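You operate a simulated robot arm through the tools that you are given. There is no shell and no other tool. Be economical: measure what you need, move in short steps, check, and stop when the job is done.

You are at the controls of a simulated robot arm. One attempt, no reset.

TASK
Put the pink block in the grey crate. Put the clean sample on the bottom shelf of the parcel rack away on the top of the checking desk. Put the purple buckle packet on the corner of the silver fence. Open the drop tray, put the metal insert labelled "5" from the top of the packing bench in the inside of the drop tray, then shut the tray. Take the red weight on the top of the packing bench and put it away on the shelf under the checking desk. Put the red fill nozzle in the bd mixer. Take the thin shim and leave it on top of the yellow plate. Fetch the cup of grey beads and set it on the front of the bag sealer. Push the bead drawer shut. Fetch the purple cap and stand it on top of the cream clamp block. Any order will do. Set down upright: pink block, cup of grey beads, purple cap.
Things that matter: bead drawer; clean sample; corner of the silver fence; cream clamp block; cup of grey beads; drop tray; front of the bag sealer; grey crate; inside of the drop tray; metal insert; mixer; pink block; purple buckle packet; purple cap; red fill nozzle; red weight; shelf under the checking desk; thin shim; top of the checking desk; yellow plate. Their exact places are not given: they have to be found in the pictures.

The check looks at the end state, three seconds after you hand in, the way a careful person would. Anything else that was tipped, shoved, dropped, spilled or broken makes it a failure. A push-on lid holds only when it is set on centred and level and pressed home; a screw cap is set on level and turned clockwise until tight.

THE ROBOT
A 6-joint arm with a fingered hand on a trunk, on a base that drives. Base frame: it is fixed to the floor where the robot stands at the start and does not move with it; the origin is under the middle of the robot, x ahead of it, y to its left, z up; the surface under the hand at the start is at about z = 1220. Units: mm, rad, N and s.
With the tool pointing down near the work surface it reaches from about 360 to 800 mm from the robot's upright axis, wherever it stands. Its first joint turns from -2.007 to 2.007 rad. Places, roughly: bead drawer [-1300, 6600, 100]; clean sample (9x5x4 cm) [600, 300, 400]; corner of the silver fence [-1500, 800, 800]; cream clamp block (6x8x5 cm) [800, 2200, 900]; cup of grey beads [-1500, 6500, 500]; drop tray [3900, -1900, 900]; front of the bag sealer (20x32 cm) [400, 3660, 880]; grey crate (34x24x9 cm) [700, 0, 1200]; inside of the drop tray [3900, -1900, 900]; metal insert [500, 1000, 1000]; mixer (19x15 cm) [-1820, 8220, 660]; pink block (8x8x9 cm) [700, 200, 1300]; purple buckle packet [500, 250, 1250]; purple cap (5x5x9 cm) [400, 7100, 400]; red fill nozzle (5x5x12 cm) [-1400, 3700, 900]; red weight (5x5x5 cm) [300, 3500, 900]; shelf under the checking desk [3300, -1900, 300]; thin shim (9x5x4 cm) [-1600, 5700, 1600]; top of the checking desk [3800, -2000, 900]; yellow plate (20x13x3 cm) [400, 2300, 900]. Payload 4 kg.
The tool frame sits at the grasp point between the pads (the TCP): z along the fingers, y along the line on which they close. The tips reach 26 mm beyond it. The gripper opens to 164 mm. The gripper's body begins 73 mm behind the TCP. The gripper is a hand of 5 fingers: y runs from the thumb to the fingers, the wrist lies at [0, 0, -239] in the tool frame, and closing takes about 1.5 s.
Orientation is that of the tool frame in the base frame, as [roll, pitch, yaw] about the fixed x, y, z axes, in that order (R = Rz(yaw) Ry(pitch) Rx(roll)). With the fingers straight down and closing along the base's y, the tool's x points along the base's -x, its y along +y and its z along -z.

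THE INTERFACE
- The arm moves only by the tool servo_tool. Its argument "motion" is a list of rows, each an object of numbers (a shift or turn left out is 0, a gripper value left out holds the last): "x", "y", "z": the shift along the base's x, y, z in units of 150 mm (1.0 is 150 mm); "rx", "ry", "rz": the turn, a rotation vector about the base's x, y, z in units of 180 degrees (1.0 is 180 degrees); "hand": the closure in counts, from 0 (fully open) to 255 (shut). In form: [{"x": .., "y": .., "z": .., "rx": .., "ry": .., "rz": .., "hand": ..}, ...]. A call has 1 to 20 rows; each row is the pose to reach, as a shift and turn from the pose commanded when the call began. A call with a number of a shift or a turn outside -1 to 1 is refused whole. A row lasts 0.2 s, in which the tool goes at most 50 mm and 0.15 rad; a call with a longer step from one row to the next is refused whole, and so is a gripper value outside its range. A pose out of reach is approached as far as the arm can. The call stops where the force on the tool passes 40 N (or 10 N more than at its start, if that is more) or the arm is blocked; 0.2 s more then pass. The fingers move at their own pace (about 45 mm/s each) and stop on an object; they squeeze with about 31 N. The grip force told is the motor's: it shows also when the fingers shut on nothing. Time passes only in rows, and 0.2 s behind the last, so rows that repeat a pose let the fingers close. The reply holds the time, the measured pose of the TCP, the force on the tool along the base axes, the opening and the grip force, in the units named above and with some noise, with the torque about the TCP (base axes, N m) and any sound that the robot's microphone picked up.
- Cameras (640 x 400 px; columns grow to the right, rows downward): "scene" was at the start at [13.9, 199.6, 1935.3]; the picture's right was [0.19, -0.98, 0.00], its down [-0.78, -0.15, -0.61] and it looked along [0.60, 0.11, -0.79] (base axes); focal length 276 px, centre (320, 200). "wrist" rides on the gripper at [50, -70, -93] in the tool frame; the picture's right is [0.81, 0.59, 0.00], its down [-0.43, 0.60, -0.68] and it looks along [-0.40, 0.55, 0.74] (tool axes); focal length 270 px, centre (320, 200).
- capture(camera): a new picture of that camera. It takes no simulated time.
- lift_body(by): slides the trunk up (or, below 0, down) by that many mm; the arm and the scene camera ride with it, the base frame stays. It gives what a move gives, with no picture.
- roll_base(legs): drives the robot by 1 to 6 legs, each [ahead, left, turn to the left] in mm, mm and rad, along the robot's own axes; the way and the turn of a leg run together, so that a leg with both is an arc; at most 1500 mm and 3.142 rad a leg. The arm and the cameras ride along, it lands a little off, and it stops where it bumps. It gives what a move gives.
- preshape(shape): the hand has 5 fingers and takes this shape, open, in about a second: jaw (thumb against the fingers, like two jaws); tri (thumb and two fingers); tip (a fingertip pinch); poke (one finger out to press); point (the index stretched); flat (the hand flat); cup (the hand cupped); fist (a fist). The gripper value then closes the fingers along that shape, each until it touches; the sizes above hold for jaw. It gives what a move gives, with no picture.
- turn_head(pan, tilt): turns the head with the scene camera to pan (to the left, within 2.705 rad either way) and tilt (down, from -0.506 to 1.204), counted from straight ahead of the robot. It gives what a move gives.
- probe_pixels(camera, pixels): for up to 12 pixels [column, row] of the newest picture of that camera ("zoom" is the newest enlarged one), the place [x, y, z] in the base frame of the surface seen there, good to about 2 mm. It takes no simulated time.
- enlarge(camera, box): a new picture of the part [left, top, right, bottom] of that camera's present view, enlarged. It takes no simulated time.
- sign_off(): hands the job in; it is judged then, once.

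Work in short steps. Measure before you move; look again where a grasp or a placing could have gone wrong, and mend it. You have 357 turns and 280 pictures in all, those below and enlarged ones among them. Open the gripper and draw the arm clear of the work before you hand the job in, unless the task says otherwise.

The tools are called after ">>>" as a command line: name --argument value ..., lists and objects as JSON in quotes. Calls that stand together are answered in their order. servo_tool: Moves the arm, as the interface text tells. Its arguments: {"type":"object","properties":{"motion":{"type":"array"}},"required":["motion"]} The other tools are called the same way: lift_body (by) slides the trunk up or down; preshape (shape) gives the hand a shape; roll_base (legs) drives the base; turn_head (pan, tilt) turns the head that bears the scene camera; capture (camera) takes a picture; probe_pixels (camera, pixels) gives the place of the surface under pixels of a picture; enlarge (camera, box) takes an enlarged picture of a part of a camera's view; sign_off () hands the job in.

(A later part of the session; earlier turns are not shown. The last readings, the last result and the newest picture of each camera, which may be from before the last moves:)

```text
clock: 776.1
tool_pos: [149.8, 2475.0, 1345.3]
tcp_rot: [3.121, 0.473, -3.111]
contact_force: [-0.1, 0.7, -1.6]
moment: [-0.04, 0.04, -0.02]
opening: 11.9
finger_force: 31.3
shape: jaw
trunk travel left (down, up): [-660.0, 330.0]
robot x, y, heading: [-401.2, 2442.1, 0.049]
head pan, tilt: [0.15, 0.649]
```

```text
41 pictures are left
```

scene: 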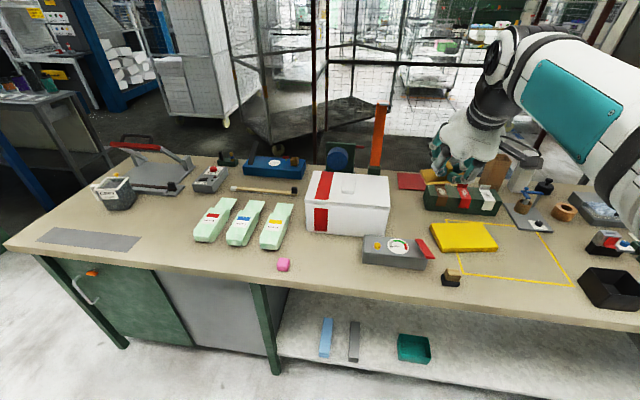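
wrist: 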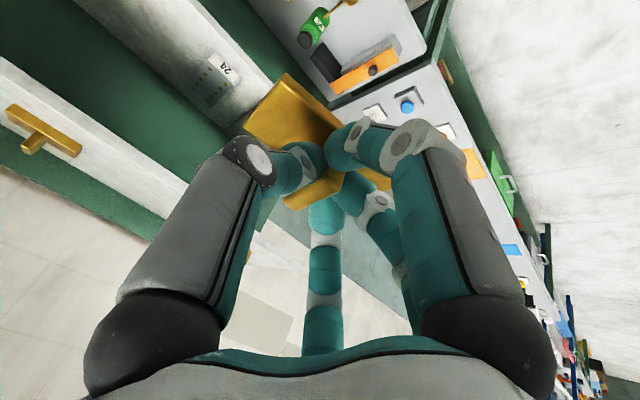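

The cup stands in front of the sealer. The yellow plate is at (463,237). I probe it and look for the cream clamp block.

>>> probe_pixels --camera "scene" --pixels '[[463, 235], [434, 226], [495, 246], [437, 250], [478, 222], [520, 145], [505, 165], [460, 195], [460, 265], [430, 255]]'

>>> enlarge --camera "scene" --box '[390, 110, 590, 290]'

```text
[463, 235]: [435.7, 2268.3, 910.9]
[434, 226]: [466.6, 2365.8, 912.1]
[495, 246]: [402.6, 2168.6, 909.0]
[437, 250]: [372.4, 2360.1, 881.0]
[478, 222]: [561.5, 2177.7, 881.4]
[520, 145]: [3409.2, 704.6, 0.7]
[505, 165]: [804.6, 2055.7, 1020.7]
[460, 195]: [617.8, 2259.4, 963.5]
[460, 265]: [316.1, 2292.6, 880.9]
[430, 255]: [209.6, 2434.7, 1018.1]
```

```text
2.22 times, centred on (490, 200) of scene
```

zoom: 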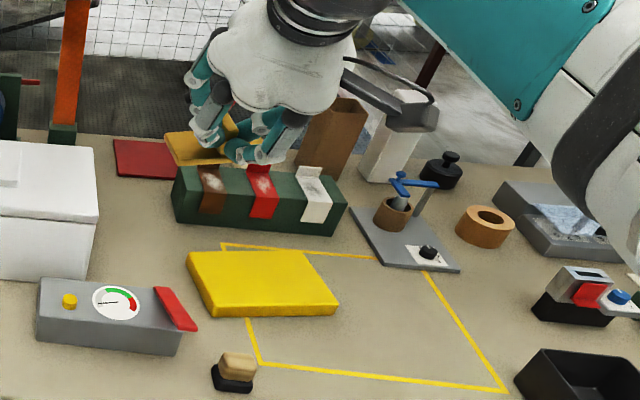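

Plate centre ≈(430, 2268), top z=911. I drive into position and correct heading.

>>> roll_base --legs '[[0, 0, -0.049], [150, -170, 0]]'

>>> servo_tool --motion '[{"z": -0.3}, {"z": -0.6}, {"z": -0.9}, {"x": 0.2, "z": -0.98}, {"x": 0.45, "z": -0.98}, {"x": 0.7, "z": -0.98}, {"x": 0.7, "z": -0.98}]'

>>> capture --camera "wrist"

```text
clock: 778.2
tool_pos: [300.5, 2277.1, 1344.1]
tcp_rot: [3.12, 0.471, 3.122]
contact_force: [1.5, 0.3, -1.7]
moment: [0.02, 0.0, -0.04]
opening: 12.0
finger_force: 30.9
shape: jaw
trunk travel left (down, up): [-660.0, 330.0]
robot x, y, heading: [-246.9, 2268.0, -0.005]
head pan, tilt: [0.15, 0.649]
```

```text
clock: 779.9
tool_pos: [406.1, 2275.8, 1198.6]
tcp_rot: [3.121, 0.474, 3.126]
contact_force: [0.3, 0.1, -1.1]
moment: [0.0, 0.0, 0.02]
opening: 12.1
finger_force: 31.0
shape: jaw
trunk travel left (down, up): [-660.0, 330.0]
robot x, y, heading: [-250.5, 2267.3, -0.001]
head pan, tilt: [0.15, 0.649]
```

```text
39 pictures are left
```

wrist: 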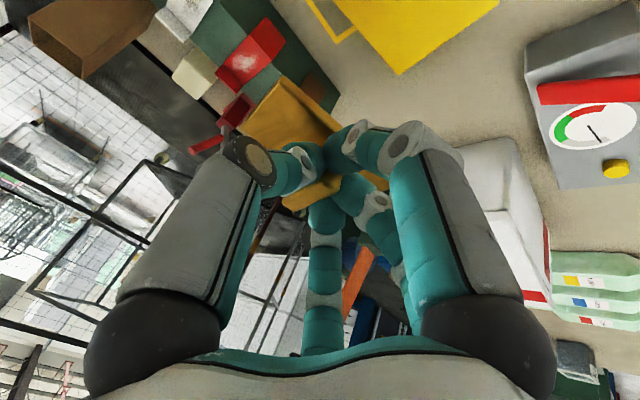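

I descend in two steps over the plate.

>>> servo_tool --motion '[{"x": 0.12, "y": -0.03, "z": -0.25}, {"x": 0.12, "y": -0.03, "z": -0.5}, {"x": 0.12, "y": -0.03, "z": -0.75}, {"x": 0.12, "y": -0.03, "z": -0.95}]'

>>> servo_tool --motion '[{"z": -0.2}, {"z": -0.4}, {"z": -0.52}, {"z": -0.58}, {"z": -0.58}]'

>>> capture --camera "wrist"

```text
clock: 780.9
tool_pos: [425.0, 2272.8, 1055.1]
tcp_rot: [3.121, 0.471, 3.124]
contact_force: [0.5, 0.1, -0.8]
moment: [0.01, 0.03, 0.01]
opening: 12.1
finger_force: 31.2
shape: jaw
trunk travel left (down, up): [-660.0, 330.0]
robot x, y, heading: [-245.1, 2267.8, -0.002]
head pan, tilt: [0.15, 0.649]
```

```text
clock: 782.0
tool_pos: [424.2, 2272.0, 968.0]
tcp_rot: [3.119, 0.473, 3.12]
contact_force: [-0.5, -0.4, -1.1]
moment: [0.02, 0.05, 0.01]
opening: 11.9
finger_force: 31.5
shape: jaw
trunk travel left (down, up): [-660.0, 330.0]
robot x, y, heading: [-248.5, 2273.0, -0.003]
head pan, tilt: [0.15, 0.649]
```

```text
38 pictures are left
```

wrist: 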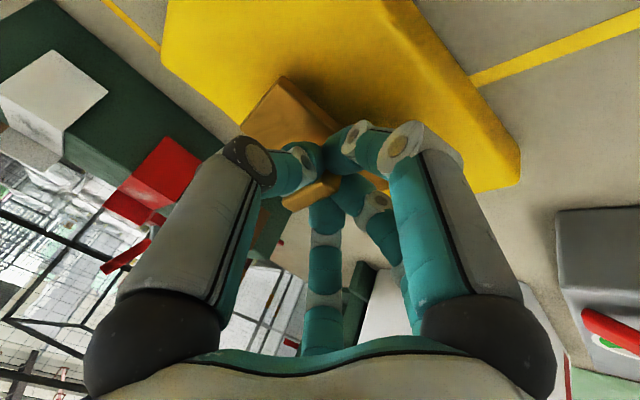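

I probe the shim's plate and the yellow plate's edges to verify the shim will be well inside.

>>> probe_pixels --camera "wrist" --pixels '[[283, 80], [250, 122], [330, 115], [310, 75], [240, 108], [215, 100], [168, 55], [500, 180], [400, 10], [290, 60]]'

```text
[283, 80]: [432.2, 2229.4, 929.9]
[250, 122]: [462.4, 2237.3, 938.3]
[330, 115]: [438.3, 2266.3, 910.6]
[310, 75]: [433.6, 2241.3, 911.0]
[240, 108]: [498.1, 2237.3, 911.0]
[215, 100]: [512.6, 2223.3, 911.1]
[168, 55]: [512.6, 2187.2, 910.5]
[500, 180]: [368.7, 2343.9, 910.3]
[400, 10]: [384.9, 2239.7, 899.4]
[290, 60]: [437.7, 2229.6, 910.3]
```

The shim's plate may be tilted (z 930 vs 938). I enlarge and probe more points on its top.

>>> enlarge --camera "wrist" --box '[220, 50, 400, 230]'

>>> probe_pixels --camera "zoom" --pixels '[[225, 115], [190, 150], [250, 150], [160, 200], [290, 160], [300, 290], [330, 280], [420, 270], [270, 130], [200, 190]]'

```text
2.22 times, centred on (310, 140) of wrist
```

zoom: 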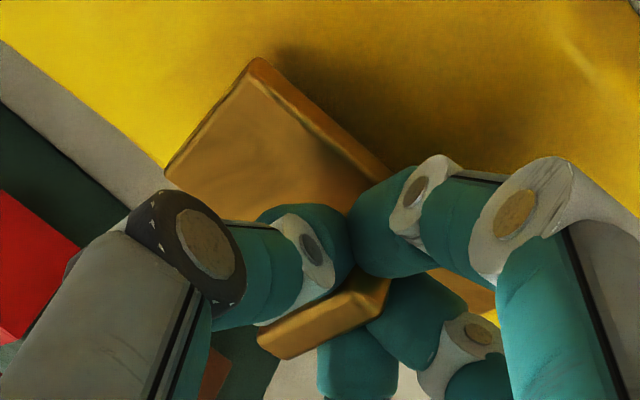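

```text
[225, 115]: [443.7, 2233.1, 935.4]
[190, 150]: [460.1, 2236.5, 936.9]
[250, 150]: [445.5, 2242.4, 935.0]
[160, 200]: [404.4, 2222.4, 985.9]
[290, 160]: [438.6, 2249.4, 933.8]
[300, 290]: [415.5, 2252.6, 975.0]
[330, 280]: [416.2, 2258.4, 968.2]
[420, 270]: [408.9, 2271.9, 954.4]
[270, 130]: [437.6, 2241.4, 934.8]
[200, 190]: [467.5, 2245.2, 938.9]
```

The far side is ~9° high. I rotate the hand back 9° to level it, then lower until contact.

>>> servo_tool --motion '[{"ry": 0.025, "z": 0.02}, {"ry": 0.05, "z": 0.02}, {"ry": 0.05, "z": 0.0}, {"ry": 0.05, "z": -0.02}, {"ry": 0.05, "z": -0.04}, {"ry": 0.05, "z": -0.04}]'

>>> enlarge --camera "wrist" --box '[220, 50, 400, 230]'

>>> probe_pixels --camera "zoom" --pixels '[[225, 115], [190, 150], [250, 150], [290, 160], [270, 130], [200, 190]]'

```text
clock: 783.5
tool_pos: [422.9, 2272.7, 961.5]
tcp_rot: [3.125, 0.312, 3.125]
contact_force: [-0.5, 0.3, -1.3]
moment: [0.04, 0.03, 0.0]
opening: 11.9
finger_force: 31.0
shape: jaw
trunk travel left (down, up): [-660.0, 330.0]
robot x, y, heading: [-244.4, 2268.5, -0.003]
head pan, tilt: [0.15, 0.649]
```

```text
2.22 times, centred on (310, 140) of wrist
```

zoom: 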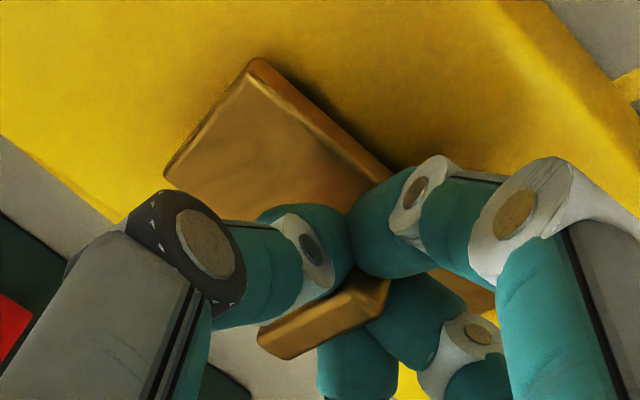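

```text
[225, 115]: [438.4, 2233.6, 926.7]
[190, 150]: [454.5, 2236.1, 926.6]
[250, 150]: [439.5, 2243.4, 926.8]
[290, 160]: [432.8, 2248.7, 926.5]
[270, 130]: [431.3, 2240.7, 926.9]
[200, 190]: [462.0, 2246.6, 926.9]
```

Now level (top 926.7). I lower ~6 mm to contact and release.

>>> servo_tool --motion '[{"z": -0.02}, {"z": -0.035}, {"z": -0.045}, {"z": -0.045}]'

>>> servo_tool --motion '[{"hand": 200}, {"hand": 170}, {"hand": 150}, {"hand": 150}, {"hand": 150}, {"z": 0.1}, {"z": 0.3}, {"z": 0.55}, {"z": 0.8}, {"z": 0.95}]'

>>> capture --camera "wrist"

```text
clock: 784.5
tool_pos: [422.9, 2272.6, 955.8]
tcp_rot: [3.125, 0.313, 3.122]
contact_force: [-1.0, -0.6, 0.7]
moment: [0.06, 0.0, -0.02]
opening: 11.6
finger_force: 31.0
shape: jaw
trunk travel left (down, up): [-660.0, 330.0]
robot x, y, heading: [-250.9, 2270.6, -0.002]
head pan, tilt: [0.15, 0.649]
```

```text
clock: 786.6
tool_pos: [422.9, 2270.7, 1098.9]
tcp_rot: [3.124, 0.315, 3.121]
contact_force: [-0.1, 0.3, -0.5]
moment: [0.04, 0.03, -0.01]
opening: 67.2
finger_force: 0.1
shape: jaw
trunk travel left (down, up): [-660.0, 330.0]
robot x, y, heading: [-242.1, 2271.9, 0.003]
head pan, tilt: [0.15, 0.649]
```

```text
35 pictures are left
```

wrist: 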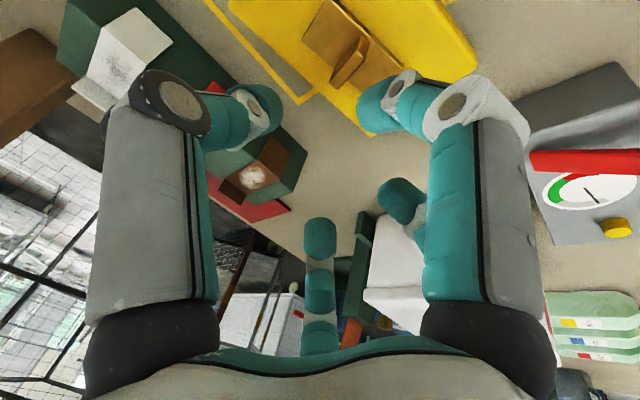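

The shim lies on the yellow plate. I retract the arm and look for the cream clamp block behind.

>>> servo_tool --motion '[{"x": -0.2, "z": 0.1, "ry": 0.033}, {"x": -0.4, "z": 0.2, "ry": 0.066}, {"x": -0.7, "z": 0.2, "ry": 0.1}, {"x": -0.95, "z": 0.2, "ry": 0.1}]'

>>> roll_base --legs '[[0, -250, 0]]'

>>> turn_head --pan 0.3 --tilt 0.5

>>> capture --camera "scene"

>>> enlarge --camera "scene" --box '[200, 150, 400, 280]'

```text
clock: 787.6
tool_pos: [279.0, 2271.8, 1129.3]
tcp_rot: [3.129, 0.003, 3.127]
contact_force: [0.3, -0.4, 0.0]
moment: [0.0, -0.04, 0.03]
opening: 67.4
finger_force: 0.1
shape: jaw
trunk travel left (down, up): [-660.0, 330.0]
robot x, y, heading: [-246.0, 2266.8, 0.001]
head pan, tilt: [0.15, 0.649]
```

```text
clock: 789.5
tool_pos: [281.5, 2022.2, 1127.5]
tcp_rot: [3.129, -0.001, 3.125]
contact_force: [0.2, -0.2, -0.3]
moment: [-0.03, 0.0, 0.03]
opening: 67.3
finger_force: 0.1
shape: jaw
trunk travel left (down, up): [-660.0, 330.0]
robot x, y, heading: [-247.7, 2017.3, 0.007]
head pan, tilt: [0.15, 0.649]
```

```text
clock: 790.2
tool_pos: [280.2, 2022.5, 1126.7]
tcp_rot: [3.128, 0.001, 3.125]
contact_force: [0.4, -0.2, 0.5]
moment: [-0.01, -0.01, 0.02]
opening: 67.1
finger_force: 0.1
shape: jaw
trunk travel left (down, up): [-660.0, 330.0]
robot x, y, heading: [-246.6, 2016.1, -0.001]
head pan, tilt: [0.3, 0.499]
```

```text
34 pictures are left
```

scene: 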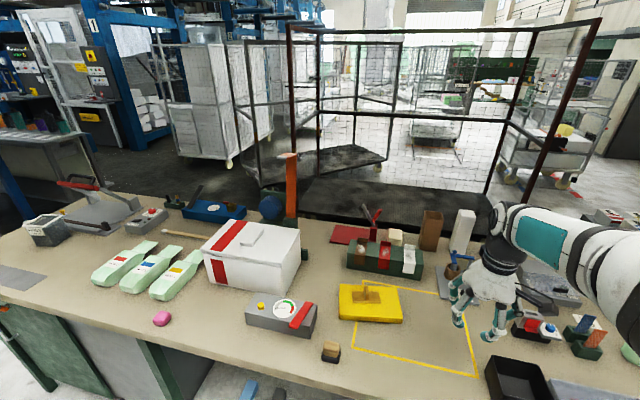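

```text
3.08 times, centred on (300, 215) of scene
```

zoom: 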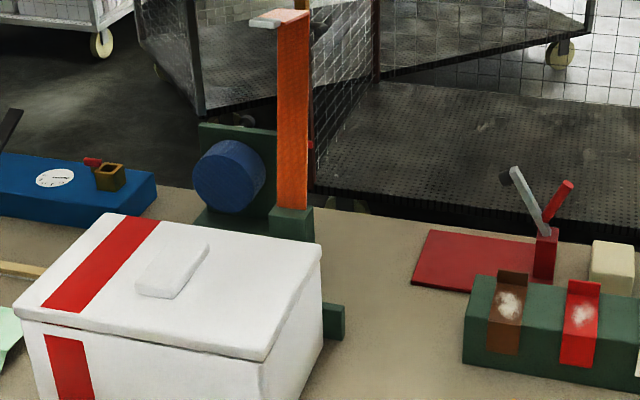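

The cream block is at scene (396,236), behind the green rack. I probe it and its surroundings.

>>> probe_pixels --camera "scene" --pixels '[[396, 231], [390, 233], [402, 233], [396, 240], [396, 228], [380, 243], [410, 245], [376, 218], [430, 212], [462, 215], [408, 262], [352, 240]]'

>>> enlarge --camera "scene" --box '[330, 200, 480, 290]'

```text
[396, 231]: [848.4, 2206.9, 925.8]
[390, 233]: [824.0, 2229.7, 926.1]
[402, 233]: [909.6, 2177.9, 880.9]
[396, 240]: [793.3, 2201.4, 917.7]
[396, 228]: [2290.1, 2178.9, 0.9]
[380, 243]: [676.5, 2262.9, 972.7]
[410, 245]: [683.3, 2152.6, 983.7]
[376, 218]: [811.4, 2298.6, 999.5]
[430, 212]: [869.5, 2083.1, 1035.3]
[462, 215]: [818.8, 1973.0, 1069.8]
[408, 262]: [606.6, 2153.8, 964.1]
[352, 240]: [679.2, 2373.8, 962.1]
```

```text
4.27 times, centred on (405, 245) of scene
```

zoom: 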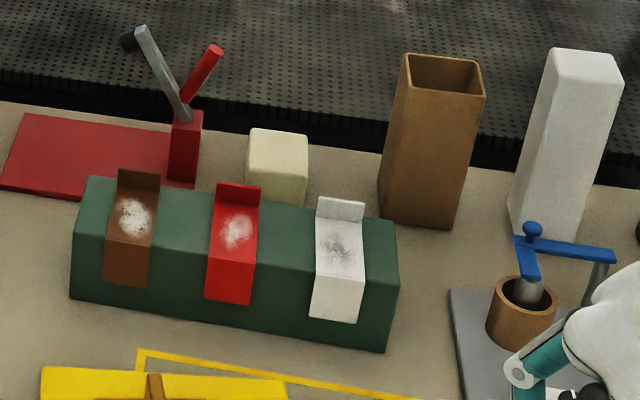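

Cream block: centre ≈(826, 2206), top z=926. Now I fetch the purple cap at (400, 7100, 400): back off and drive up the corridor.

>>> roll_base --legs '[[-220, 0, 0], [0, 1450, 0]]'

>>> roll_base --legs '[[0, 1450, 0]]'

>>> roll_base --legs '[[0, 1450, 0]]'

>>> turn_head --pan 0.5 --tilt 0.5

>>> capture --camera "scene"

```text
clock: 798.7
tool_pos: [73.2, 3457.1, 1126.7]
tcp_rot: [3.13, 0.001, 3.106]
contact_force: [-0.1, 0.7, -1.0]
moment: [-0.01, 0.02, 0.03]
opening: 67.4
finger_force: 0.0
shape: jaw
trunk travel left (down, up): [-660.0, 330.0]
robot x, y, heading: [-455.8, 3461.4, -0.021]
head pan, tilt: [0.3, 0.499]
```

```text
clock: 806.0
tool_pos: [113.4, 4935.0, 1127.2]
tcp_rot: [3.128, -0.001, 3.091]
contact_force: [-1.2, 0.2, 0.0]
moment: [0.0, 0.0, -0.03]
opening: 67.1
finger_force: 0.1
shape: jaw
trunk travel left (down, up): [-660.0, 330.0]
robot x, y, heading: [-410.5, 4951.8, -0.037]
head pan, tilt: [0.3, 0.499]
```

```text
clock: 813.3
tool_pos: [156.7, 6410.2, 1126.9]
tcp_rot: [3.13, 0.001, 3.099]
contact_force: [-0.8, -0.6, 0.2]
moment: [0.04, 0.0, 0.0]
opening: 67.0
finger_force: 0.1
shape: jaw
trunk travel left (down, up): [-660.0, 330.0]
robot x, y, heading: [-370.1, 6421.9, -0.031]
head pan, tilt: [0.3, 0.499]
```

```text
clock: 814.1
tool_pos: [158.1, 6409.9, 1127.6]
tcp_rot: [3.13, -0.001, 3.098]
contact_force: [-0.6, 0.7, 0.2]
moment: [0.02, 0.02, -0.04]
opening: 67.2
finger_force: 0.1
shape: jaw
trunk travel left (down, up): [-660.0, 330.0]
robot x, y, heading: [-374.6, 6419.9, -0.032]
head pan, tilt: [0.499, 0.499]
```

```text
31 pictures are left
```

scene: 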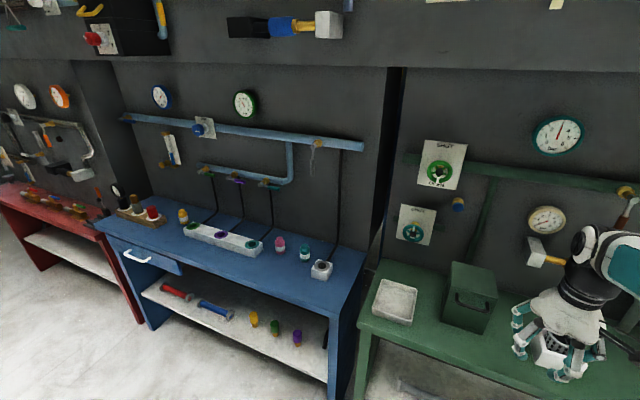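

The purple cap is at (298,338) on the shelf under the blue bench. I probe it and neighbours, shelf and bench edges.

>>> probe_pixels --camera "scene" --pixels '[[298, 332], [298, 343], [293, 338], [302, 340], [275, 327], [324, 335], [300, 352], [285, 355], [300, 295], [330, 318], [335, 375]]'

>>> enlarge --camera "scene" --box '[230, 270, 350, 390]'

```text
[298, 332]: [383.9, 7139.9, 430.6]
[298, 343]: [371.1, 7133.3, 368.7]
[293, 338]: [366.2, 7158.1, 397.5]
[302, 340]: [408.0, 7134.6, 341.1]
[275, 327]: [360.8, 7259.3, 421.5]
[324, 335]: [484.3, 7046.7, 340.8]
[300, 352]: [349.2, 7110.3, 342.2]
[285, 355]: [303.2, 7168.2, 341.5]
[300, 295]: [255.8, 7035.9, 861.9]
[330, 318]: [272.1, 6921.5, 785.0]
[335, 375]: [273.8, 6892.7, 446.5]
```

```text
3.33 times, centred on (290, 330) of scene
```

zoom: 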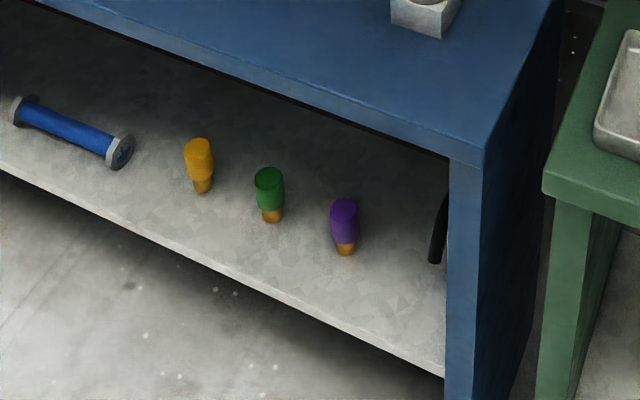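

The cap stands at ≈(385, 7140), z 341–431. I'll use a 35° tilt (also needed for the far cream block). I drive in front of it and lower the trunk.

>>> roll_base --legs '[[-70, 0, 0.03], [0, 720, 0]]'

>>> lift_body --by -400

>>> lift_body --by -230

>>> servo_tool --motion '[{"x": 0.1, "ry": -0.04, "hand": 115}, {"x": 0.25, "ry": -0.08}, {"x": 0.4, "ry": -0.12}, {"x": 0.55, "ry": -0.16}, {"x": 0.7, "z": -0.1, "ry": -0.195}, {"x": 0.7, "z": -0.25, "ry": -0.195}, {"x": 0.7, "z": -0.25, "ry": -0.195}]'

>>> capture --camera "wrist"

```text
clock: 818.6
tool_pos: [88.0, 7143.3, 1127.4]
tcp_rot: [3.13, -0.001, 3.123]
contact_force: [-0.4, 0.0, -0.6]
moment: [-0.01, 0.01, 0.0]
opening: 67.3
finger_force: 0.0
shape: jaw
trunk travel left (down, up): [-660.0, 330.0]
robot x, y, heading: [-440.4, 7138.1, -0.001]
head pan, tilt: [0.499, 0.499]
```

```text
clock: 822.4
tool_pos: [86.4, 7142.7, 728.2]
tcp_rot: [3.13, 0.001, 3.122]
contact_force: [0.0, -0.2, 0.2]
moment: [-0.01, -0.03, 0.02]
opening: 67.2
finger_force: 0.0
shape: jaw
trunk travel left (down, up): [-260.0, 730.0]
robot x, y, heading: [-436.7, 7143.1, -0.006]
head pan, tilt: [0.499, 0.499]
```

```text
clock: 824.8
tool_pos: [88.1, 7143.2, 497.2]
tcp_rot: [3.13, 0.001, 3.122]
contact_force: [-0.3, -0.1, -1.4]
moment: [-0.02, 0.03, 0.01]
opening: 67.4
finger_force: 0.1
shape: jaw
trunk travel left (down, up): [-30.0, 960.0]
robot x, y, heading: [-441.1, 7142.1, -0.002]
head pan, tilt: [0.499, 0.499]
```

```text
clock: 826.4
tool_pos: [194.9, 7140.3, 460.3]
tcp_rot: [3.117, 0.614, 3.118]
contact_force: [-0.5, 0.2, 0.4]
moment: [0.01, 0.0, -0.02]
opening: 89.7
finger_force: 0.1
shape: jaw
trunk travel left (down, up): [-30.0, 960.0]
robot x, y, heading: [-438.0, 7140.7, -0.004]
head pan, tilt: [0.499, 0.499]
```

```text
29 pictures are left
```

wrist: 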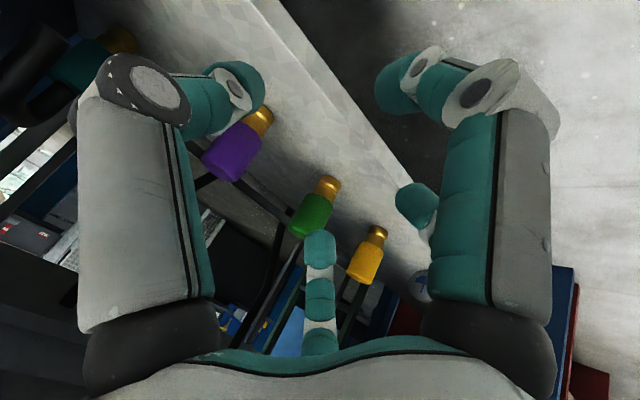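

Pose reached. I probe the caps and fingertips.

>>> probe_pixels --camera "wrist" --pixels '[[235, 150], [215, 165], [250, 130], [260, 115], [225, 175], [248, 95], [395, 90], [415, 200], [320, 240], [315, 212]]'

```text
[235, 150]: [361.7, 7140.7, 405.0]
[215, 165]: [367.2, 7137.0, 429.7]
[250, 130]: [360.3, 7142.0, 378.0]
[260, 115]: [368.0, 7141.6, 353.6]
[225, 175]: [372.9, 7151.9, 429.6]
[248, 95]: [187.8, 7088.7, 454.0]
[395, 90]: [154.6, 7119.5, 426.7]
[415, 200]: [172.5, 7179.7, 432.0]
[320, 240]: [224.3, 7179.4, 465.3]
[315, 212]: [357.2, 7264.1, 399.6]
```

Cap axis ≈(383, 7140). I shift 5 mm and drive forward 185 mm at this height (above the cap's top).

>>> servo_tool --motion '[{"y": 0.035}, {"y": 0.035}]'

>>> roll_base --legs '[[185, 0, 0]]'

>>> capture --camera "wrist"

```text
clock: 827.0
tool_pos: [192.8, 7147.6, 460.4]
tcp_rot: [3.118, 0.612, 3.119]
contact_force: [-0.1, 0.7, 0.3]
moment: [0.02, -0.01, 0.0]
opening: 89.7
finger_force: 0.0
shape: jaw
trunk travel left (down, up): [-30.0, 960.0]
robot x, y, heading: [-440.7, 7143.0, -0.006]
head pan, tilt: [0.499, 0.499]
```

```text
clock: 828.6
tool_pos: [380.4, 7146.9, 460.1]
tcp_rot: [3.118, 0.614, 3.118]
contact_force: [-0.8, 1.0, 0.5]
moment: [0.03, -0.03, -0.01]
opening: 89.9
finger_force: 0.0
shape: jaw
trunk travel left (down, up): [-30.0, 960.0]
robot x, y, heading: [-251.9, 7143.3, 0.002]
head pan, tilt: [0.499, 0.499]
```

```text
28 pictures are left
```

wrist: 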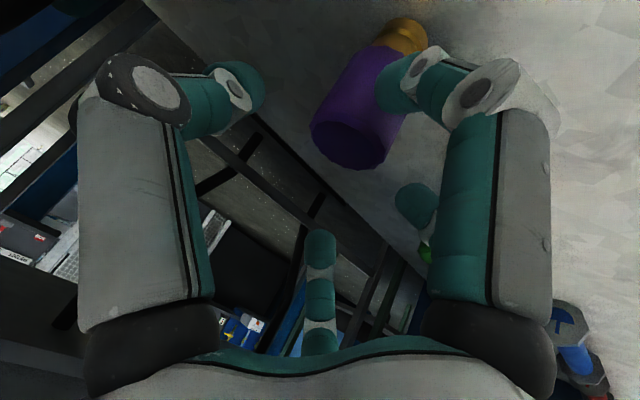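

The side finger is close to the cap's front, so I shift back 6 mm and then descend to z≈412.

>>> servo_tool --motion '[{"x": -0.045}, {"x": -0.045, "z": -0.1}, {"x": -0.045, "z": -0.2}, {"x": -0.045, "z": -0.3}, {"x": -0.045, "z": -0.32}, {"x": -0.045, "z": -0.32}]'

>>> capture --camera "wrist"

```text
clock: 830.0
tool_pos: [374.0, 7147.4, 411.5]
tcp_rot: [3.115, 0.613, 3.119]
contact_force: [0.3, 0.8, -0.4]
moment: [-0.01, 0.0, -0.02]
opening: 89.4
finger_force: 0.0
shape: jaw
trunk travel left (down, up): [-30.0, 960.0]
robot x, y, heading: [-254.4, 7141.6, -0.003]
head pan, tilt: [0.499, 0.499]
```

```text
27 pictures are left
```

wrist: 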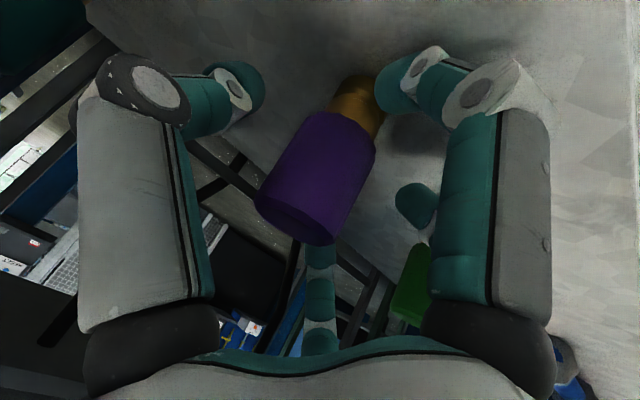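

No contact; the cap is inside the grasp. I close the fingers.

>>> servo_tool --motion '[{"hand": 255}, {"hand": 255}, {"hand": 255}, {"hand": 255}, {"hand": 255}, {"hand": 255}, {"hand": 255}]'

>>> servo_tool --motion '[{"z": 0.1}, {"z": 0.2}, {"z": 0.3}, {"z": 0.3}]'

>>> capture --camera "wrist"

```text
clock: 831.6
tool_pos: [373.5, 7146.7, 412.0]
tcp_rot: [3.118, 0.613, 3.118]
contact_force: [-1.8, -1.0, 2.0]
moment: [-0.01, 0.18, 0.01]
opening: 40.4
finger_force: 31.0
shape: jaw
trunk travel left (down, up): [-30.0, 960.0]
robot x, y, heading: [-252.9, 7140.2, -0.001]
head pan, tilt: [0.499, 0.499]
```

```text
clock: 832.6
tool_pos: [373.9, 7147.5, 456.4]
tcp_rot: [3.117, 0.613, 3.119]
contact_force: [0.5, 0.0, -1.9]
moment: [-0.01, 0.0, 0.02]
opening: 40.4
finger_force: 31.1
shape: jaw
trunk travel left (down, up): [-30.0, 960.0]
robot x, y, heading: [-252.8, 7143.9, -0.001]
head pan, tilt: [0.499, 0.499]
```

```text
26 pictures are left
```

wrist: 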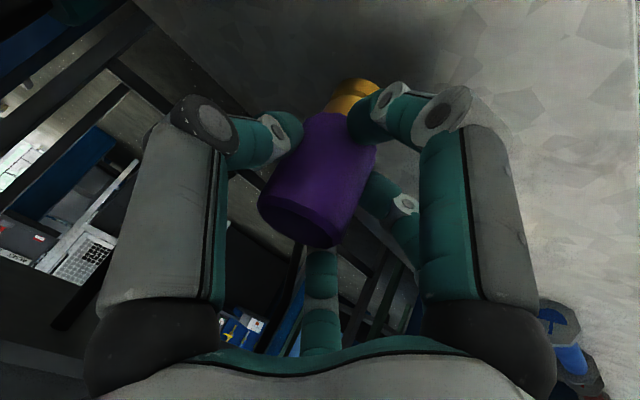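

The cap is held. I back out, raise the trunk, and drive to the packing bench at y≈2210.

>>> roll_base --legs '[[-230, 0, 0]]'

>>> lift_body --by 400

>>> lift_body --by 320

>>> roll_base --legs '[[0, -1450, 0]]'

>>> roll_base --legs '[[0, -1450, 0]]'

>>> roll_base --legs '[[0, -1450, 0]]'

```text
clock: 834.3
tool_pos: [146.2, 7146.2, 456.2]
tcp_rot: [3.116, 0.613, 3.117]
contact_force: [-0.3, 0.0, -2.2]
moment: [0.03, 0.0, 0.0]
opening: 40.6
finger_force: 31.1
shape: jaw
trunk travel left (down, up): [-30.0, 960.0]
robot x, y, heading: [-481.5, 7142.4, -0.003]
head pan, tilt: [0.499, 0.499]
```

```text
clock: 838.1
tool_pos: [146.8, 7145.8, 856.5]
tcp_rot: [3.117, 0.613, 3.118]
contact_force: [-0.5, 0.1, -2.0]
moment: [0.0, 0.02, 0.01]
opening: 40.4
finger_force: 30.9
shape: jaw
trunk travel left (down, up): [-430.0, 560.0]
robot x, y, heading: [-479.5, 7141.4, -0.0]
head pan, tilt: [0.499, 0.499]
```

```text
clock: 841.3
tool_pos: [146.6, 7145.8, 1175.5]
tcp_rot: [3.116, 0.613, 3.116]
contact_force: [0.5, -0.7, -2.0]
moment: [0.0, 0.0, 0.03]
opening: 40.7
finger_force: 31.2
shape: jaw
trunk travel left (down, up): [-750.0, 240.0]
robot x, y, heading: [-484.1, 7143.5, -0.005]
head pan, tilt: [0.499, 0.499]
```

```text
clock: 848.5
tool_pos: [139.6, 5697.7, 1177.2]
tcp_rot: [3.116, 0.611, 3.112]
contact_force: [-0.5, -0.1, -2.3]
moment: [0.02, 0.02, 0.01]
opening: 40.3
finger_force: 30.9
shape: jaw
trunk travel left (down, up): [-750.0, 240.0]
robot x, y, heading: [-490.7, 5695.6, -0.011]
head pan, tilt: [0.499, 0.499]
```

```text
clock: 855.7
tool_pos: [106.4, 4224.3, 1176.3]
tcp_rot: [3.115, 0.613, 3.087]
contact_force: [0.3, -0.1, -2.6]
moment: [0.02, -0.03, -0.01]
opening: 40.7
finger_force: 31.3
shape: jaw
trunk travel left (down, up): [-750.0, 240.0]
robot x, y, heading: [-516.9, 4237.1, -0.033]
head pan, tilt: [0.499, 0.499]
```

```text
clock: 863.0
tool_pos: [52.4, 2749.9, 1175.6]
tcp_rot: [3.115, 0.614, 3.081]
contact_force: [-0.2, -0.2, -2.2]
moment: [0.01, 0.01, 0.01]
opening: 40.6
finger_force: 31.1
shape: jaw
trunk travel left (down, up): [-750.0, 240.0]
robot x, y, heading: [-574.5, 2766.5, -0.04]
head pan, tilt: [0.499, 0.499]
```

I correct heading, move to y≈2210 and look at the bench's front to see how close the base may come.

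>>> roll_base --legs '[[0, 0, 0.04], [200, -555, 0]]'

>>> turn_head --pan 0.45 --tilt 0.9

>>> capture --camera "scene"

```text
clock: 866.7
tool_pos: [253.8, 2227.2, 1176.4]
tcp_rot: [3.114, 0.612, 3.124]
contact_force: [0.1, -0.4, -2.0]
moment: [0.02, 0.02, 0.0]
opening: 40.6
finger_force: 31.2
shape: jaw
trunk travel left (down, up): [-750.0, 240.0]
robot x, y, heading: [-369.0, 2216.1, 0.009]
head pan, tilt: [0.499, 0.499]
```

```text
clock: 867.6
tool_pos: [254.2, 2227.0, 1175.8]
tcp_rot: [3.117, 0.615, 3.124]
contact_force: [0.0, -0.1, -2.1]
moment: [0.0, 0.02, -0.01]
opening: 40.6
finger_force: 31.3
shape: jaw
trunk travel left (down, up): [-750.0, 240.0]
robot x, y, heading: [-374.6, 2218.9, 0.007]
head pan, tilt: [0.45, 0.901]
```

```text
25 pictures are left
```

scene: 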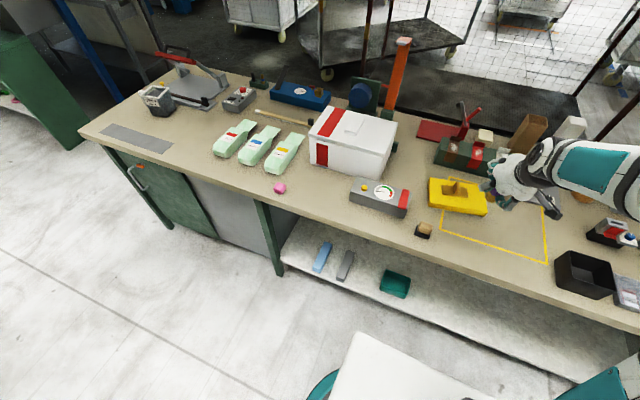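

>>> probe_pixels --camera "scene" --pixels '[[450, 267], [400, 245], [430, 312], [400, 300], [520, 355], [480, 325], [350, 275], [485, 133], [485, 142], [460, 120], [470, 105]]'

>>> enlarge --camera "scene" --box '[410, 90, 580, 230]'

```text
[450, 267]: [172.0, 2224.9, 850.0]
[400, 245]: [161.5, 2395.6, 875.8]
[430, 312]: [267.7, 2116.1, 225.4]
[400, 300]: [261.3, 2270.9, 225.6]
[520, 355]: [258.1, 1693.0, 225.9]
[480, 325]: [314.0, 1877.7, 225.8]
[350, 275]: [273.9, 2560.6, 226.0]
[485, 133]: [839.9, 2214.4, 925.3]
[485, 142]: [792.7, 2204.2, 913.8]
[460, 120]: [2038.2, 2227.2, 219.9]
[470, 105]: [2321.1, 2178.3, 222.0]
```

```text
2.86 times, centred on (495, 160) of scene
```

zoom: 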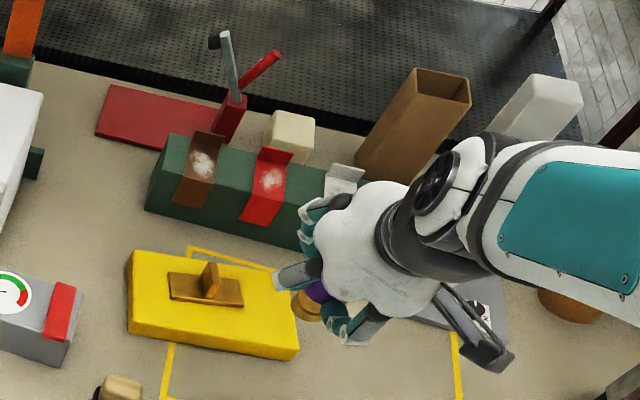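

Bench edge x≈165, lower shelf front x≈258; robot x≈−100 is safe. I probe the toggle levers and brown box around the cream block.

>>> probe_pixels --camera "zoom" --pixels '[[275, 56], [262, 68], [245, 90], [228, 55], [216, 40], [236, 115], [290, 130], [272, 118], [312, 130], [415, 80], [385, 150], [272, 150]]'

```text
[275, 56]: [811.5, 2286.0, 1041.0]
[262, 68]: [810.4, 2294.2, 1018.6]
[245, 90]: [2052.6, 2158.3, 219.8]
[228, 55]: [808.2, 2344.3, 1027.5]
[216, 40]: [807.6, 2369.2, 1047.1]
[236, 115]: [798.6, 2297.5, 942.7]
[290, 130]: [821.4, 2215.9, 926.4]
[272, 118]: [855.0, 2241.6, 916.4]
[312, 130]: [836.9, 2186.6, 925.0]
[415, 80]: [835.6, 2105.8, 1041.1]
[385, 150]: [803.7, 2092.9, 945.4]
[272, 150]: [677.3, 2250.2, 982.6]
```

Levers stay at y≥2286 and the brown box at y≤2106, so there's room. I raise the trunk to the top for better reach, drive forward 272 mm, then extend toward the block.

>>> lift_body --by 240

>>> roll_base --legs '[[272, 0, -0.006]]'

>>> servo_tool --motion '[{"z": -0.3}, {"z": -0.6}, {"z": -0.9}, {"x": 0.15, "z": -0.99}, {"x": 0.4, "z": -0.99}, {"x": 0.65, "z": -0.99}, {"x": 0.9, "z": -0.99}]'

>>> servo_tool --motion '[{"x": 0.25, "z": -0.15}, {"x": 0.5, "z": -0.3}, {"x": 0.75, "z": -0.45}, {"x": 0.95, "z": -0.6}, {"x": 0.95, "z": -0.6}]'

>>> capture --camera "wrist"

```text
clock: 870.1
tool_pos: [253.7, 2229.0, 1416.2]
tcp_rot: [3.116, 0.613, 3.124]
contact_force: [0.0, -0.7, -2.7]
moment: [0.03, 0.03, -0.01]
opening: 40.5
finger_force: 30.6
shape: jaw
trunk travel left (down, up): [-990.0, 0.0]
robot x, y, heading: [-368.3, 2219.1, 0.001]
head pan, tilt: [0.45, 0.901]
```

```text
clock: 872.0
tool_pos: [528.4, 2221.3, 1415.6]
tcp_rot: [3.117, 0.61, 3.113]
contact_force: [0.6, 1.2, -2.5]
moment: [-0.01, 0.02, 0.01]
opening: 40.3
finger_force: 30.3
shape: jaw
trunk travel left (down, up): [-990.0, 0.0]
robot x, y, heading: [-97.5, 2217.2, -0.006]
head pan, tilt: [0.45, 0.901]
```

```text
clock: 873.6
tool_pos: [664.1, 2221.1, 1265.4]
tcp_rot: [3.117, 0.612, 3.115]
contact_force: [0.5, 0.4, -1.6]
moment: [-0.03, 0.01, 0.02]
opening: 40.2
finger_force: 31.3
shape: jaw
trunk travel left (down, up): [-990.0, 0.0]
robot x, y, heading: [-97.7, 2218.2, -0.004]
head pan, tilt: [0.45, 0.901]
```

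```text
clock: 874.8
tool_pos: [803.2, 2220.9, 1180.0]
tcp_rot: [3.117, 0.613, 3.114]
contact_force: [0.1, -0.4, -2.3]
moment: [-0.03, 0.03, -0.02]
opening: 40.3
finger_force: 30.8
shape: jaw
trunk travel left (down, up): [-990.0, 0.0]
robot x, y, heading: [-102.8, 2217.5, -0.007]
head pan, tilt: [0.45, 0.901]
```

```text
23 pictures are left
```

wrist: 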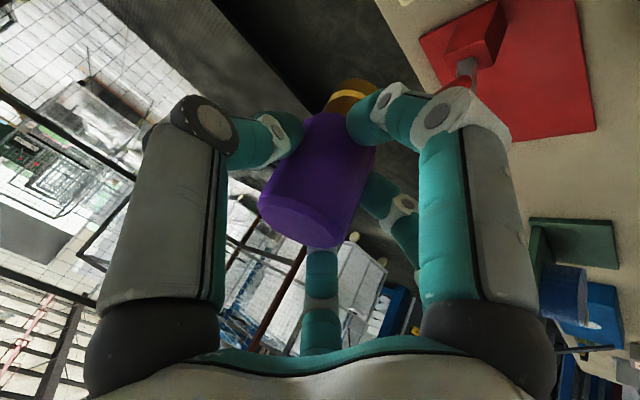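

I probe the held cap to check its axis and lean.

>>> probe_pixels --camera "wrist" --pixels '[[300, 222], [270, 210], [335, 235], [300, 190], [315, 160], [330, 130], [345, 110], [347, 98], [352, 88]]'

```text
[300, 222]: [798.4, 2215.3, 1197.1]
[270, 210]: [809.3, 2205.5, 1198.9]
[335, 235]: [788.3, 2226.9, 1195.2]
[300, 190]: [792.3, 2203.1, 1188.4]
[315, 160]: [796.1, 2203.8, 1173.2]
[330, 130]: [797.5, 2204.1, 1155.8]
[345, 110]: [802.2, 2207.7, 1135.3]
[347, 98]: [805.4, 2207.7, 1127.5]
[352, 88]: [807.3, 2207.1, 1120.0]
```

I probe more points on the cap's top face to quantify the lean.

>>> enlarge --camera "wrist" --box '[240, 80, 400, 260]'

>>> probe_pixels --camera "wrist" --pixels '[[275, 215], [290, 215], [310, 225], [325, 235], [285, 225], [300, 235], [318, 243], [295, 210], [315, 215], [320, 228]]'

```text
2.22 times, centred on (320, 170) of wrist
```

zoom: 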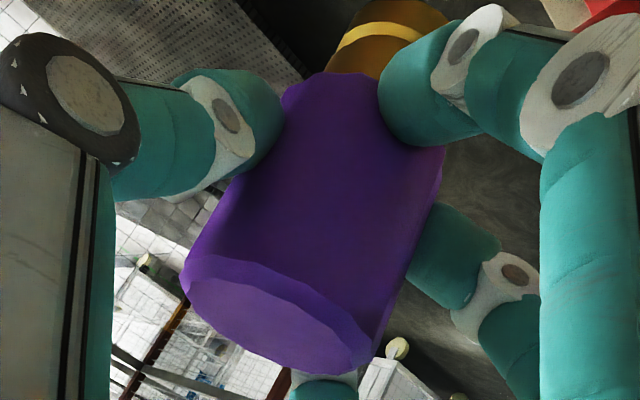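

```text
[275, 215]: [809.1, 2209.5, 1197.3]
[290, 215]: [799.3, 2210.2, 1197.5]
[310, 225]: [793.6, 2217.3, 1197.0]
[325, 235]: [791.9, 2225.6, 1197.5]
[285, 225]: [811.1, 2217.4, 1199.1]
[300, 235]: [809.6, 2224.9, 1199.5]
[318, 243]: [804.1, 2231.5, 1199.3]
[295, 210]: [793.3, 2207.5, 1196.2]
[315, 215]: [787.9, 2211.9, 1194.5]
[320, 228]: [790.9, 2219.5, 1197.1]
```

The cap leans ~6° toward me and ~4° toward −y. I correct both, and drive 35 mm closer for reach.

>>> roll_base --legs '[[35, 0, 0]]'

>>> servo_tool --motion '[{"x": -0.1, "rx": -0.011, "ry": 0.017}, {"x": -0.15, "rx": -0.022, "ry": 0.033}, {"x": -0.15, "rx": -0.022, "ry": 0.033}]'

>>> enlarge --camera "wrist" --box '[240, 80, 400, 260]'

>>> probe_pixels --camera "wrist" --pixels '[[275, 215], [290, 215], [310, 225], [325, 235], [285, 225], [300, 235], [318, 243], [295, 210], [315, 160], [330, 130], [262, 205], [340, 238]]'

```text
clock: 875.7
tool_pos: [820.6, 2221.3, 1179.1]
tcp_rot: [3.115, 0.614, 3.116]
contact_force: [-0.2, -0.1, -3.0]
moment: [-0.02, 0.0, -0.02]
opening: 40.5
finger_force: 30.7
shape: jaw
trunk travel left (down, up): [-990.0, 0.0]
robot x, y, heading: [-85.4, 2221.1, -0.008]
head pan, tilt: [0.45, 0.901]
stopped in leg 1: the robot was blocked; the commanded pose is now the measured one
```

```text
clock: 876.5
tool_pos: [796.9, 2221.1, 1180.2]
tcp_rot: [-3.084, 0.511, -3.126]
contact_force: [0.8, -0.8, -2.4]
moment: [0.02, 0.04, 0.0]
opening: 40.1
finger_force: 31.0
shape: jaw
trunk travel left (down, up): [-990.0, 0.0]
robot x, y, heading: [-86.8, 2216.2, -0.002]
head pan, tilt: [0.45, 0.901]
```

```text
2.22 times, centred on (320, 170) of wrist
```

zoom: 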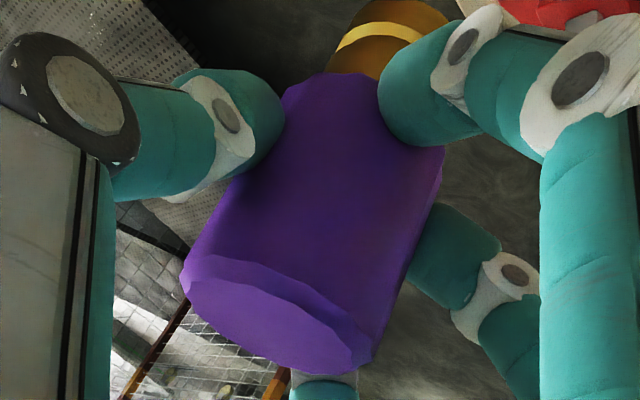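

```text
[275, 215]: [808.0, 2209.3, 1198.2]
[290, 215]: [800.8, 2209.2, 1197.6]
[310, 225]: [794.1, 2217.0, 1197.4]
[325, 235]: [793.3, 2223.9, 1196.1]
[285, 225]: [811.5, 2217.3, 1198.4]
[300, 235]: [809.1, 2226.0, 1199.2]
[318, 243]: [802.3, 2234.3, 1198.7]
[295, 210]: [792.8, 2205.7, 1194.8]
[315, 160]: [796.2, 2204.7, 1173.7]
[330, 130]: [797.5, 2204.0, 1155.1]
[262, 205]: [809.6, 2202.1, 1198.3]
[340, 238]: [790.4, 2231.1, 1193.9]
```

The base got blocked at x≈−86, so I back off 10 mm later. I re-probe a longer baseline on the cap's side to check the lean.

>>> probe_pixels --camera "wrist" --pixels '[[298, 190], [302, 185], [308, 175], [325, 140], [332, 125], [345, 108], [347, 100], [350, 92], [355, 85]]'

>>> roll_base --legs '[[-12, 0, 0]]'

>>> turn_head --pan 0.15 --tilt 0.75

>>> capture --camera "scene"

```text
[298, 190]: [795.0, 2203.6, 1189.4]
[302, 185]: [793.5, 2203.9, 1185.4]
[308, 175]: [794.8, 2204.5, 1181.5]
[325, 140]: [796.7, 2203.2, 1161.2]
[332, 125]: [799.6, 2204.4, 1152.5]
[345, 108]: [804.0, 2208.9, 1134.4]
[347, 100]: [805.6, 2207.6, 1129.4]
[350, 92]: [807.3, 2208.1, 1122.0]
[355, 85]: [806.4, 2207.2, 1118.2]
```

```text
clock: 877.2
tool_pos: [786.0, 2221.9, 1179.2]
tcp_rot: [-3.082, 0.512, -3.123]
contact_force: [0.0, 0.1, -2.1]
moment: [-0.02, 0.04, -0.01]
opening: 40.3
finger_force: 31.0
shape: jaw
trunk travel left (down, up): [-990.0, 0.0]
robot x, y, heading: [-100.1, 2220.3, -0.002]
head pan, tilt: [0.45, 0.901]
```

```text
clock: 878.0
tool_pos: [785.5, 2222.8, 1178.7]
tcp_rot: [-3.083, 0.511, -3.124]
contact_force: [1.3, 0.0, -2.4]
moment: [0.01, 0.05, -0.02]
opening: 40.5
finger_force: 31.0
shape: jaw
trunk travel left (down, up): [-990.0, 0.0]
robot x, y, heading: [-95.7, 2218.4, -0.001]
head pan, tilt: [0.15, 0.75]
```

```text
20 pictures are left
```

scene: 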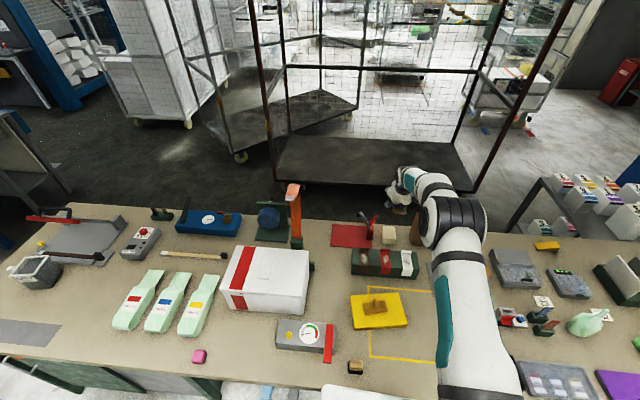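

The bench is undisturbed. Those probes referred to the older picture: lean was ~6° toward me only, none sideways. I undo the sideways part and take a fresh wrist picture to verify.

>>> servo_tool --motion '[{"rx": 0.011}, {"rx": 0.022}, {"rx": 0.022}]'

>>> capture --camera "wrist"

>>> probe_pixels --camera "wrist" --pixels '[[298, 190], [308, 175], [315, 160], [325, 140], [332, 125], [345, 108], [347, 100], [352, 88], [275, 213], [300, 232], [318, 240], [300, 220]]'

```text
clock: 878.9
tool_pos: [784.2, 2223.1, 1180.4]
tcp_rot: [3.118, 0.512, 3.12]
contact_force: [0.2, 0.7, -2.9]
moment: [-0.02, -0.03, -0.03]
opening: 40.5
finger_force: 31.0
shape: jaw
trunk travel left (down, up): [-990.0, 0.0]
robot x, y, heading: [-100.2, 2218.9, -0.007]
head pan, tilt: [0.15, 0.75]
```

```text
19 pictures are left
```

wrist: 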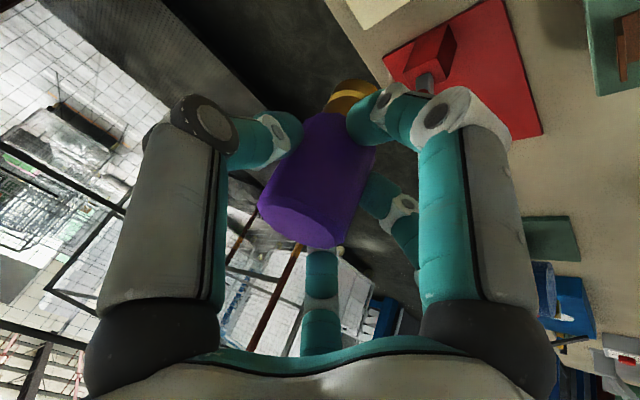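

```text
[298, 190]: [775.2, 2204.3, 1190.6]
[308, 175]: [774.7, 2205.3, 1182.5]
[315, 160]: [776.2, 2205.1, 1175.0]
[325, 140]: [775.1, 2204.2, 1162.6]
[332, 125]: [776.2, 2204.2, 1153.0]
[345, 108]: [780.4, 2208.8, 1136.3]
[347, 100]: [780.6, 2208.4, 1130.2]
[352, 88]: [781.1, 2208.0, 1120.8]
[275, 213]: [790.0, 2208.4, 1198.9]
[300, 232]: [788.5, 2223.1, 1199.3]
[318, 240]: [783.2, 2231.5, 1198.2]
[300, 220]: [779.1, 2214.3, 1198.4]
```

Now the cap is upright (side vertical, top flat). Its axis is at TCP +(8, −6). I move over the block centre (825, 2211) and descend most of the way.

>>> servo_tool --motion '[{"x": 0.11, "y": -0.04}, {"x": 0.22, "y": -0.04}, {"x": 0.22, "y": -0.04, "z": -0.25}, {"x": 0.22, "y": -0.04, "z": -0.5}, {"x": 0.22, "y": -0.04, "z": -0.75}, {"x": 0.22, "y": -0.04, "z": -0.95}, {"x": 0.22, "y": -0.04, "z": -0.95}]'

>>> capture --camera "wrist"

>>> probe_pixels --camera "wrist" --pixels '[[298, 190], [315, 160], [332, 125], [350, 92], [300, 220], [340, 60], [370, 80], [300, 90], [320, 70], [360, 60]]'

```text
clock: 880.5
tool_pos: [808.8, 2216.3, 1039.0]
tcp_rot: [3.12, 0.51, 3.122]
contact_force: [0.6, 0.2, -3.3]
moment: [0.03, 0.0, -0.03]
opening: 40.3
finger_force: 31.1
shape: jaw
out of reach, approached as far as the arm can: row 5, 6, 7
trunk travel left (down, up): [-990.0, 0.0]
robot x, y, heading: [-97.8, 2215.5, -0.0]
head pan, tilt: [0.15, 0.75]
```

```text
18 pictures are left
```

wrist: 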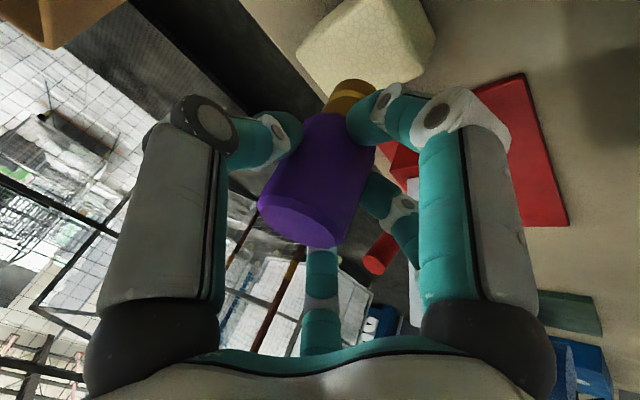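

```text
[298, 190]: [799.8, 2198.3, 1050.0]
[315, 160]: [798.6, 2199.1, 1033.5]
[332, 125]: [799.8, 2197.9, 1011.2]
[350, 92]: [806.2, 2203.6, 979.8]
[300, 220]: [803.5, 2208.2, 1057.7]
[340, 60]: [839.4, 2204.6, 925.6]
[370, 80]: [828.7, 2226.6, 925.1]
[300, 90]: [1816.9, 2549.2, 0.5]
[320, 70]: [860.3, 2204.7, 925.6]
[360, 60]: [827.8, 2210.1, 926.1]
```

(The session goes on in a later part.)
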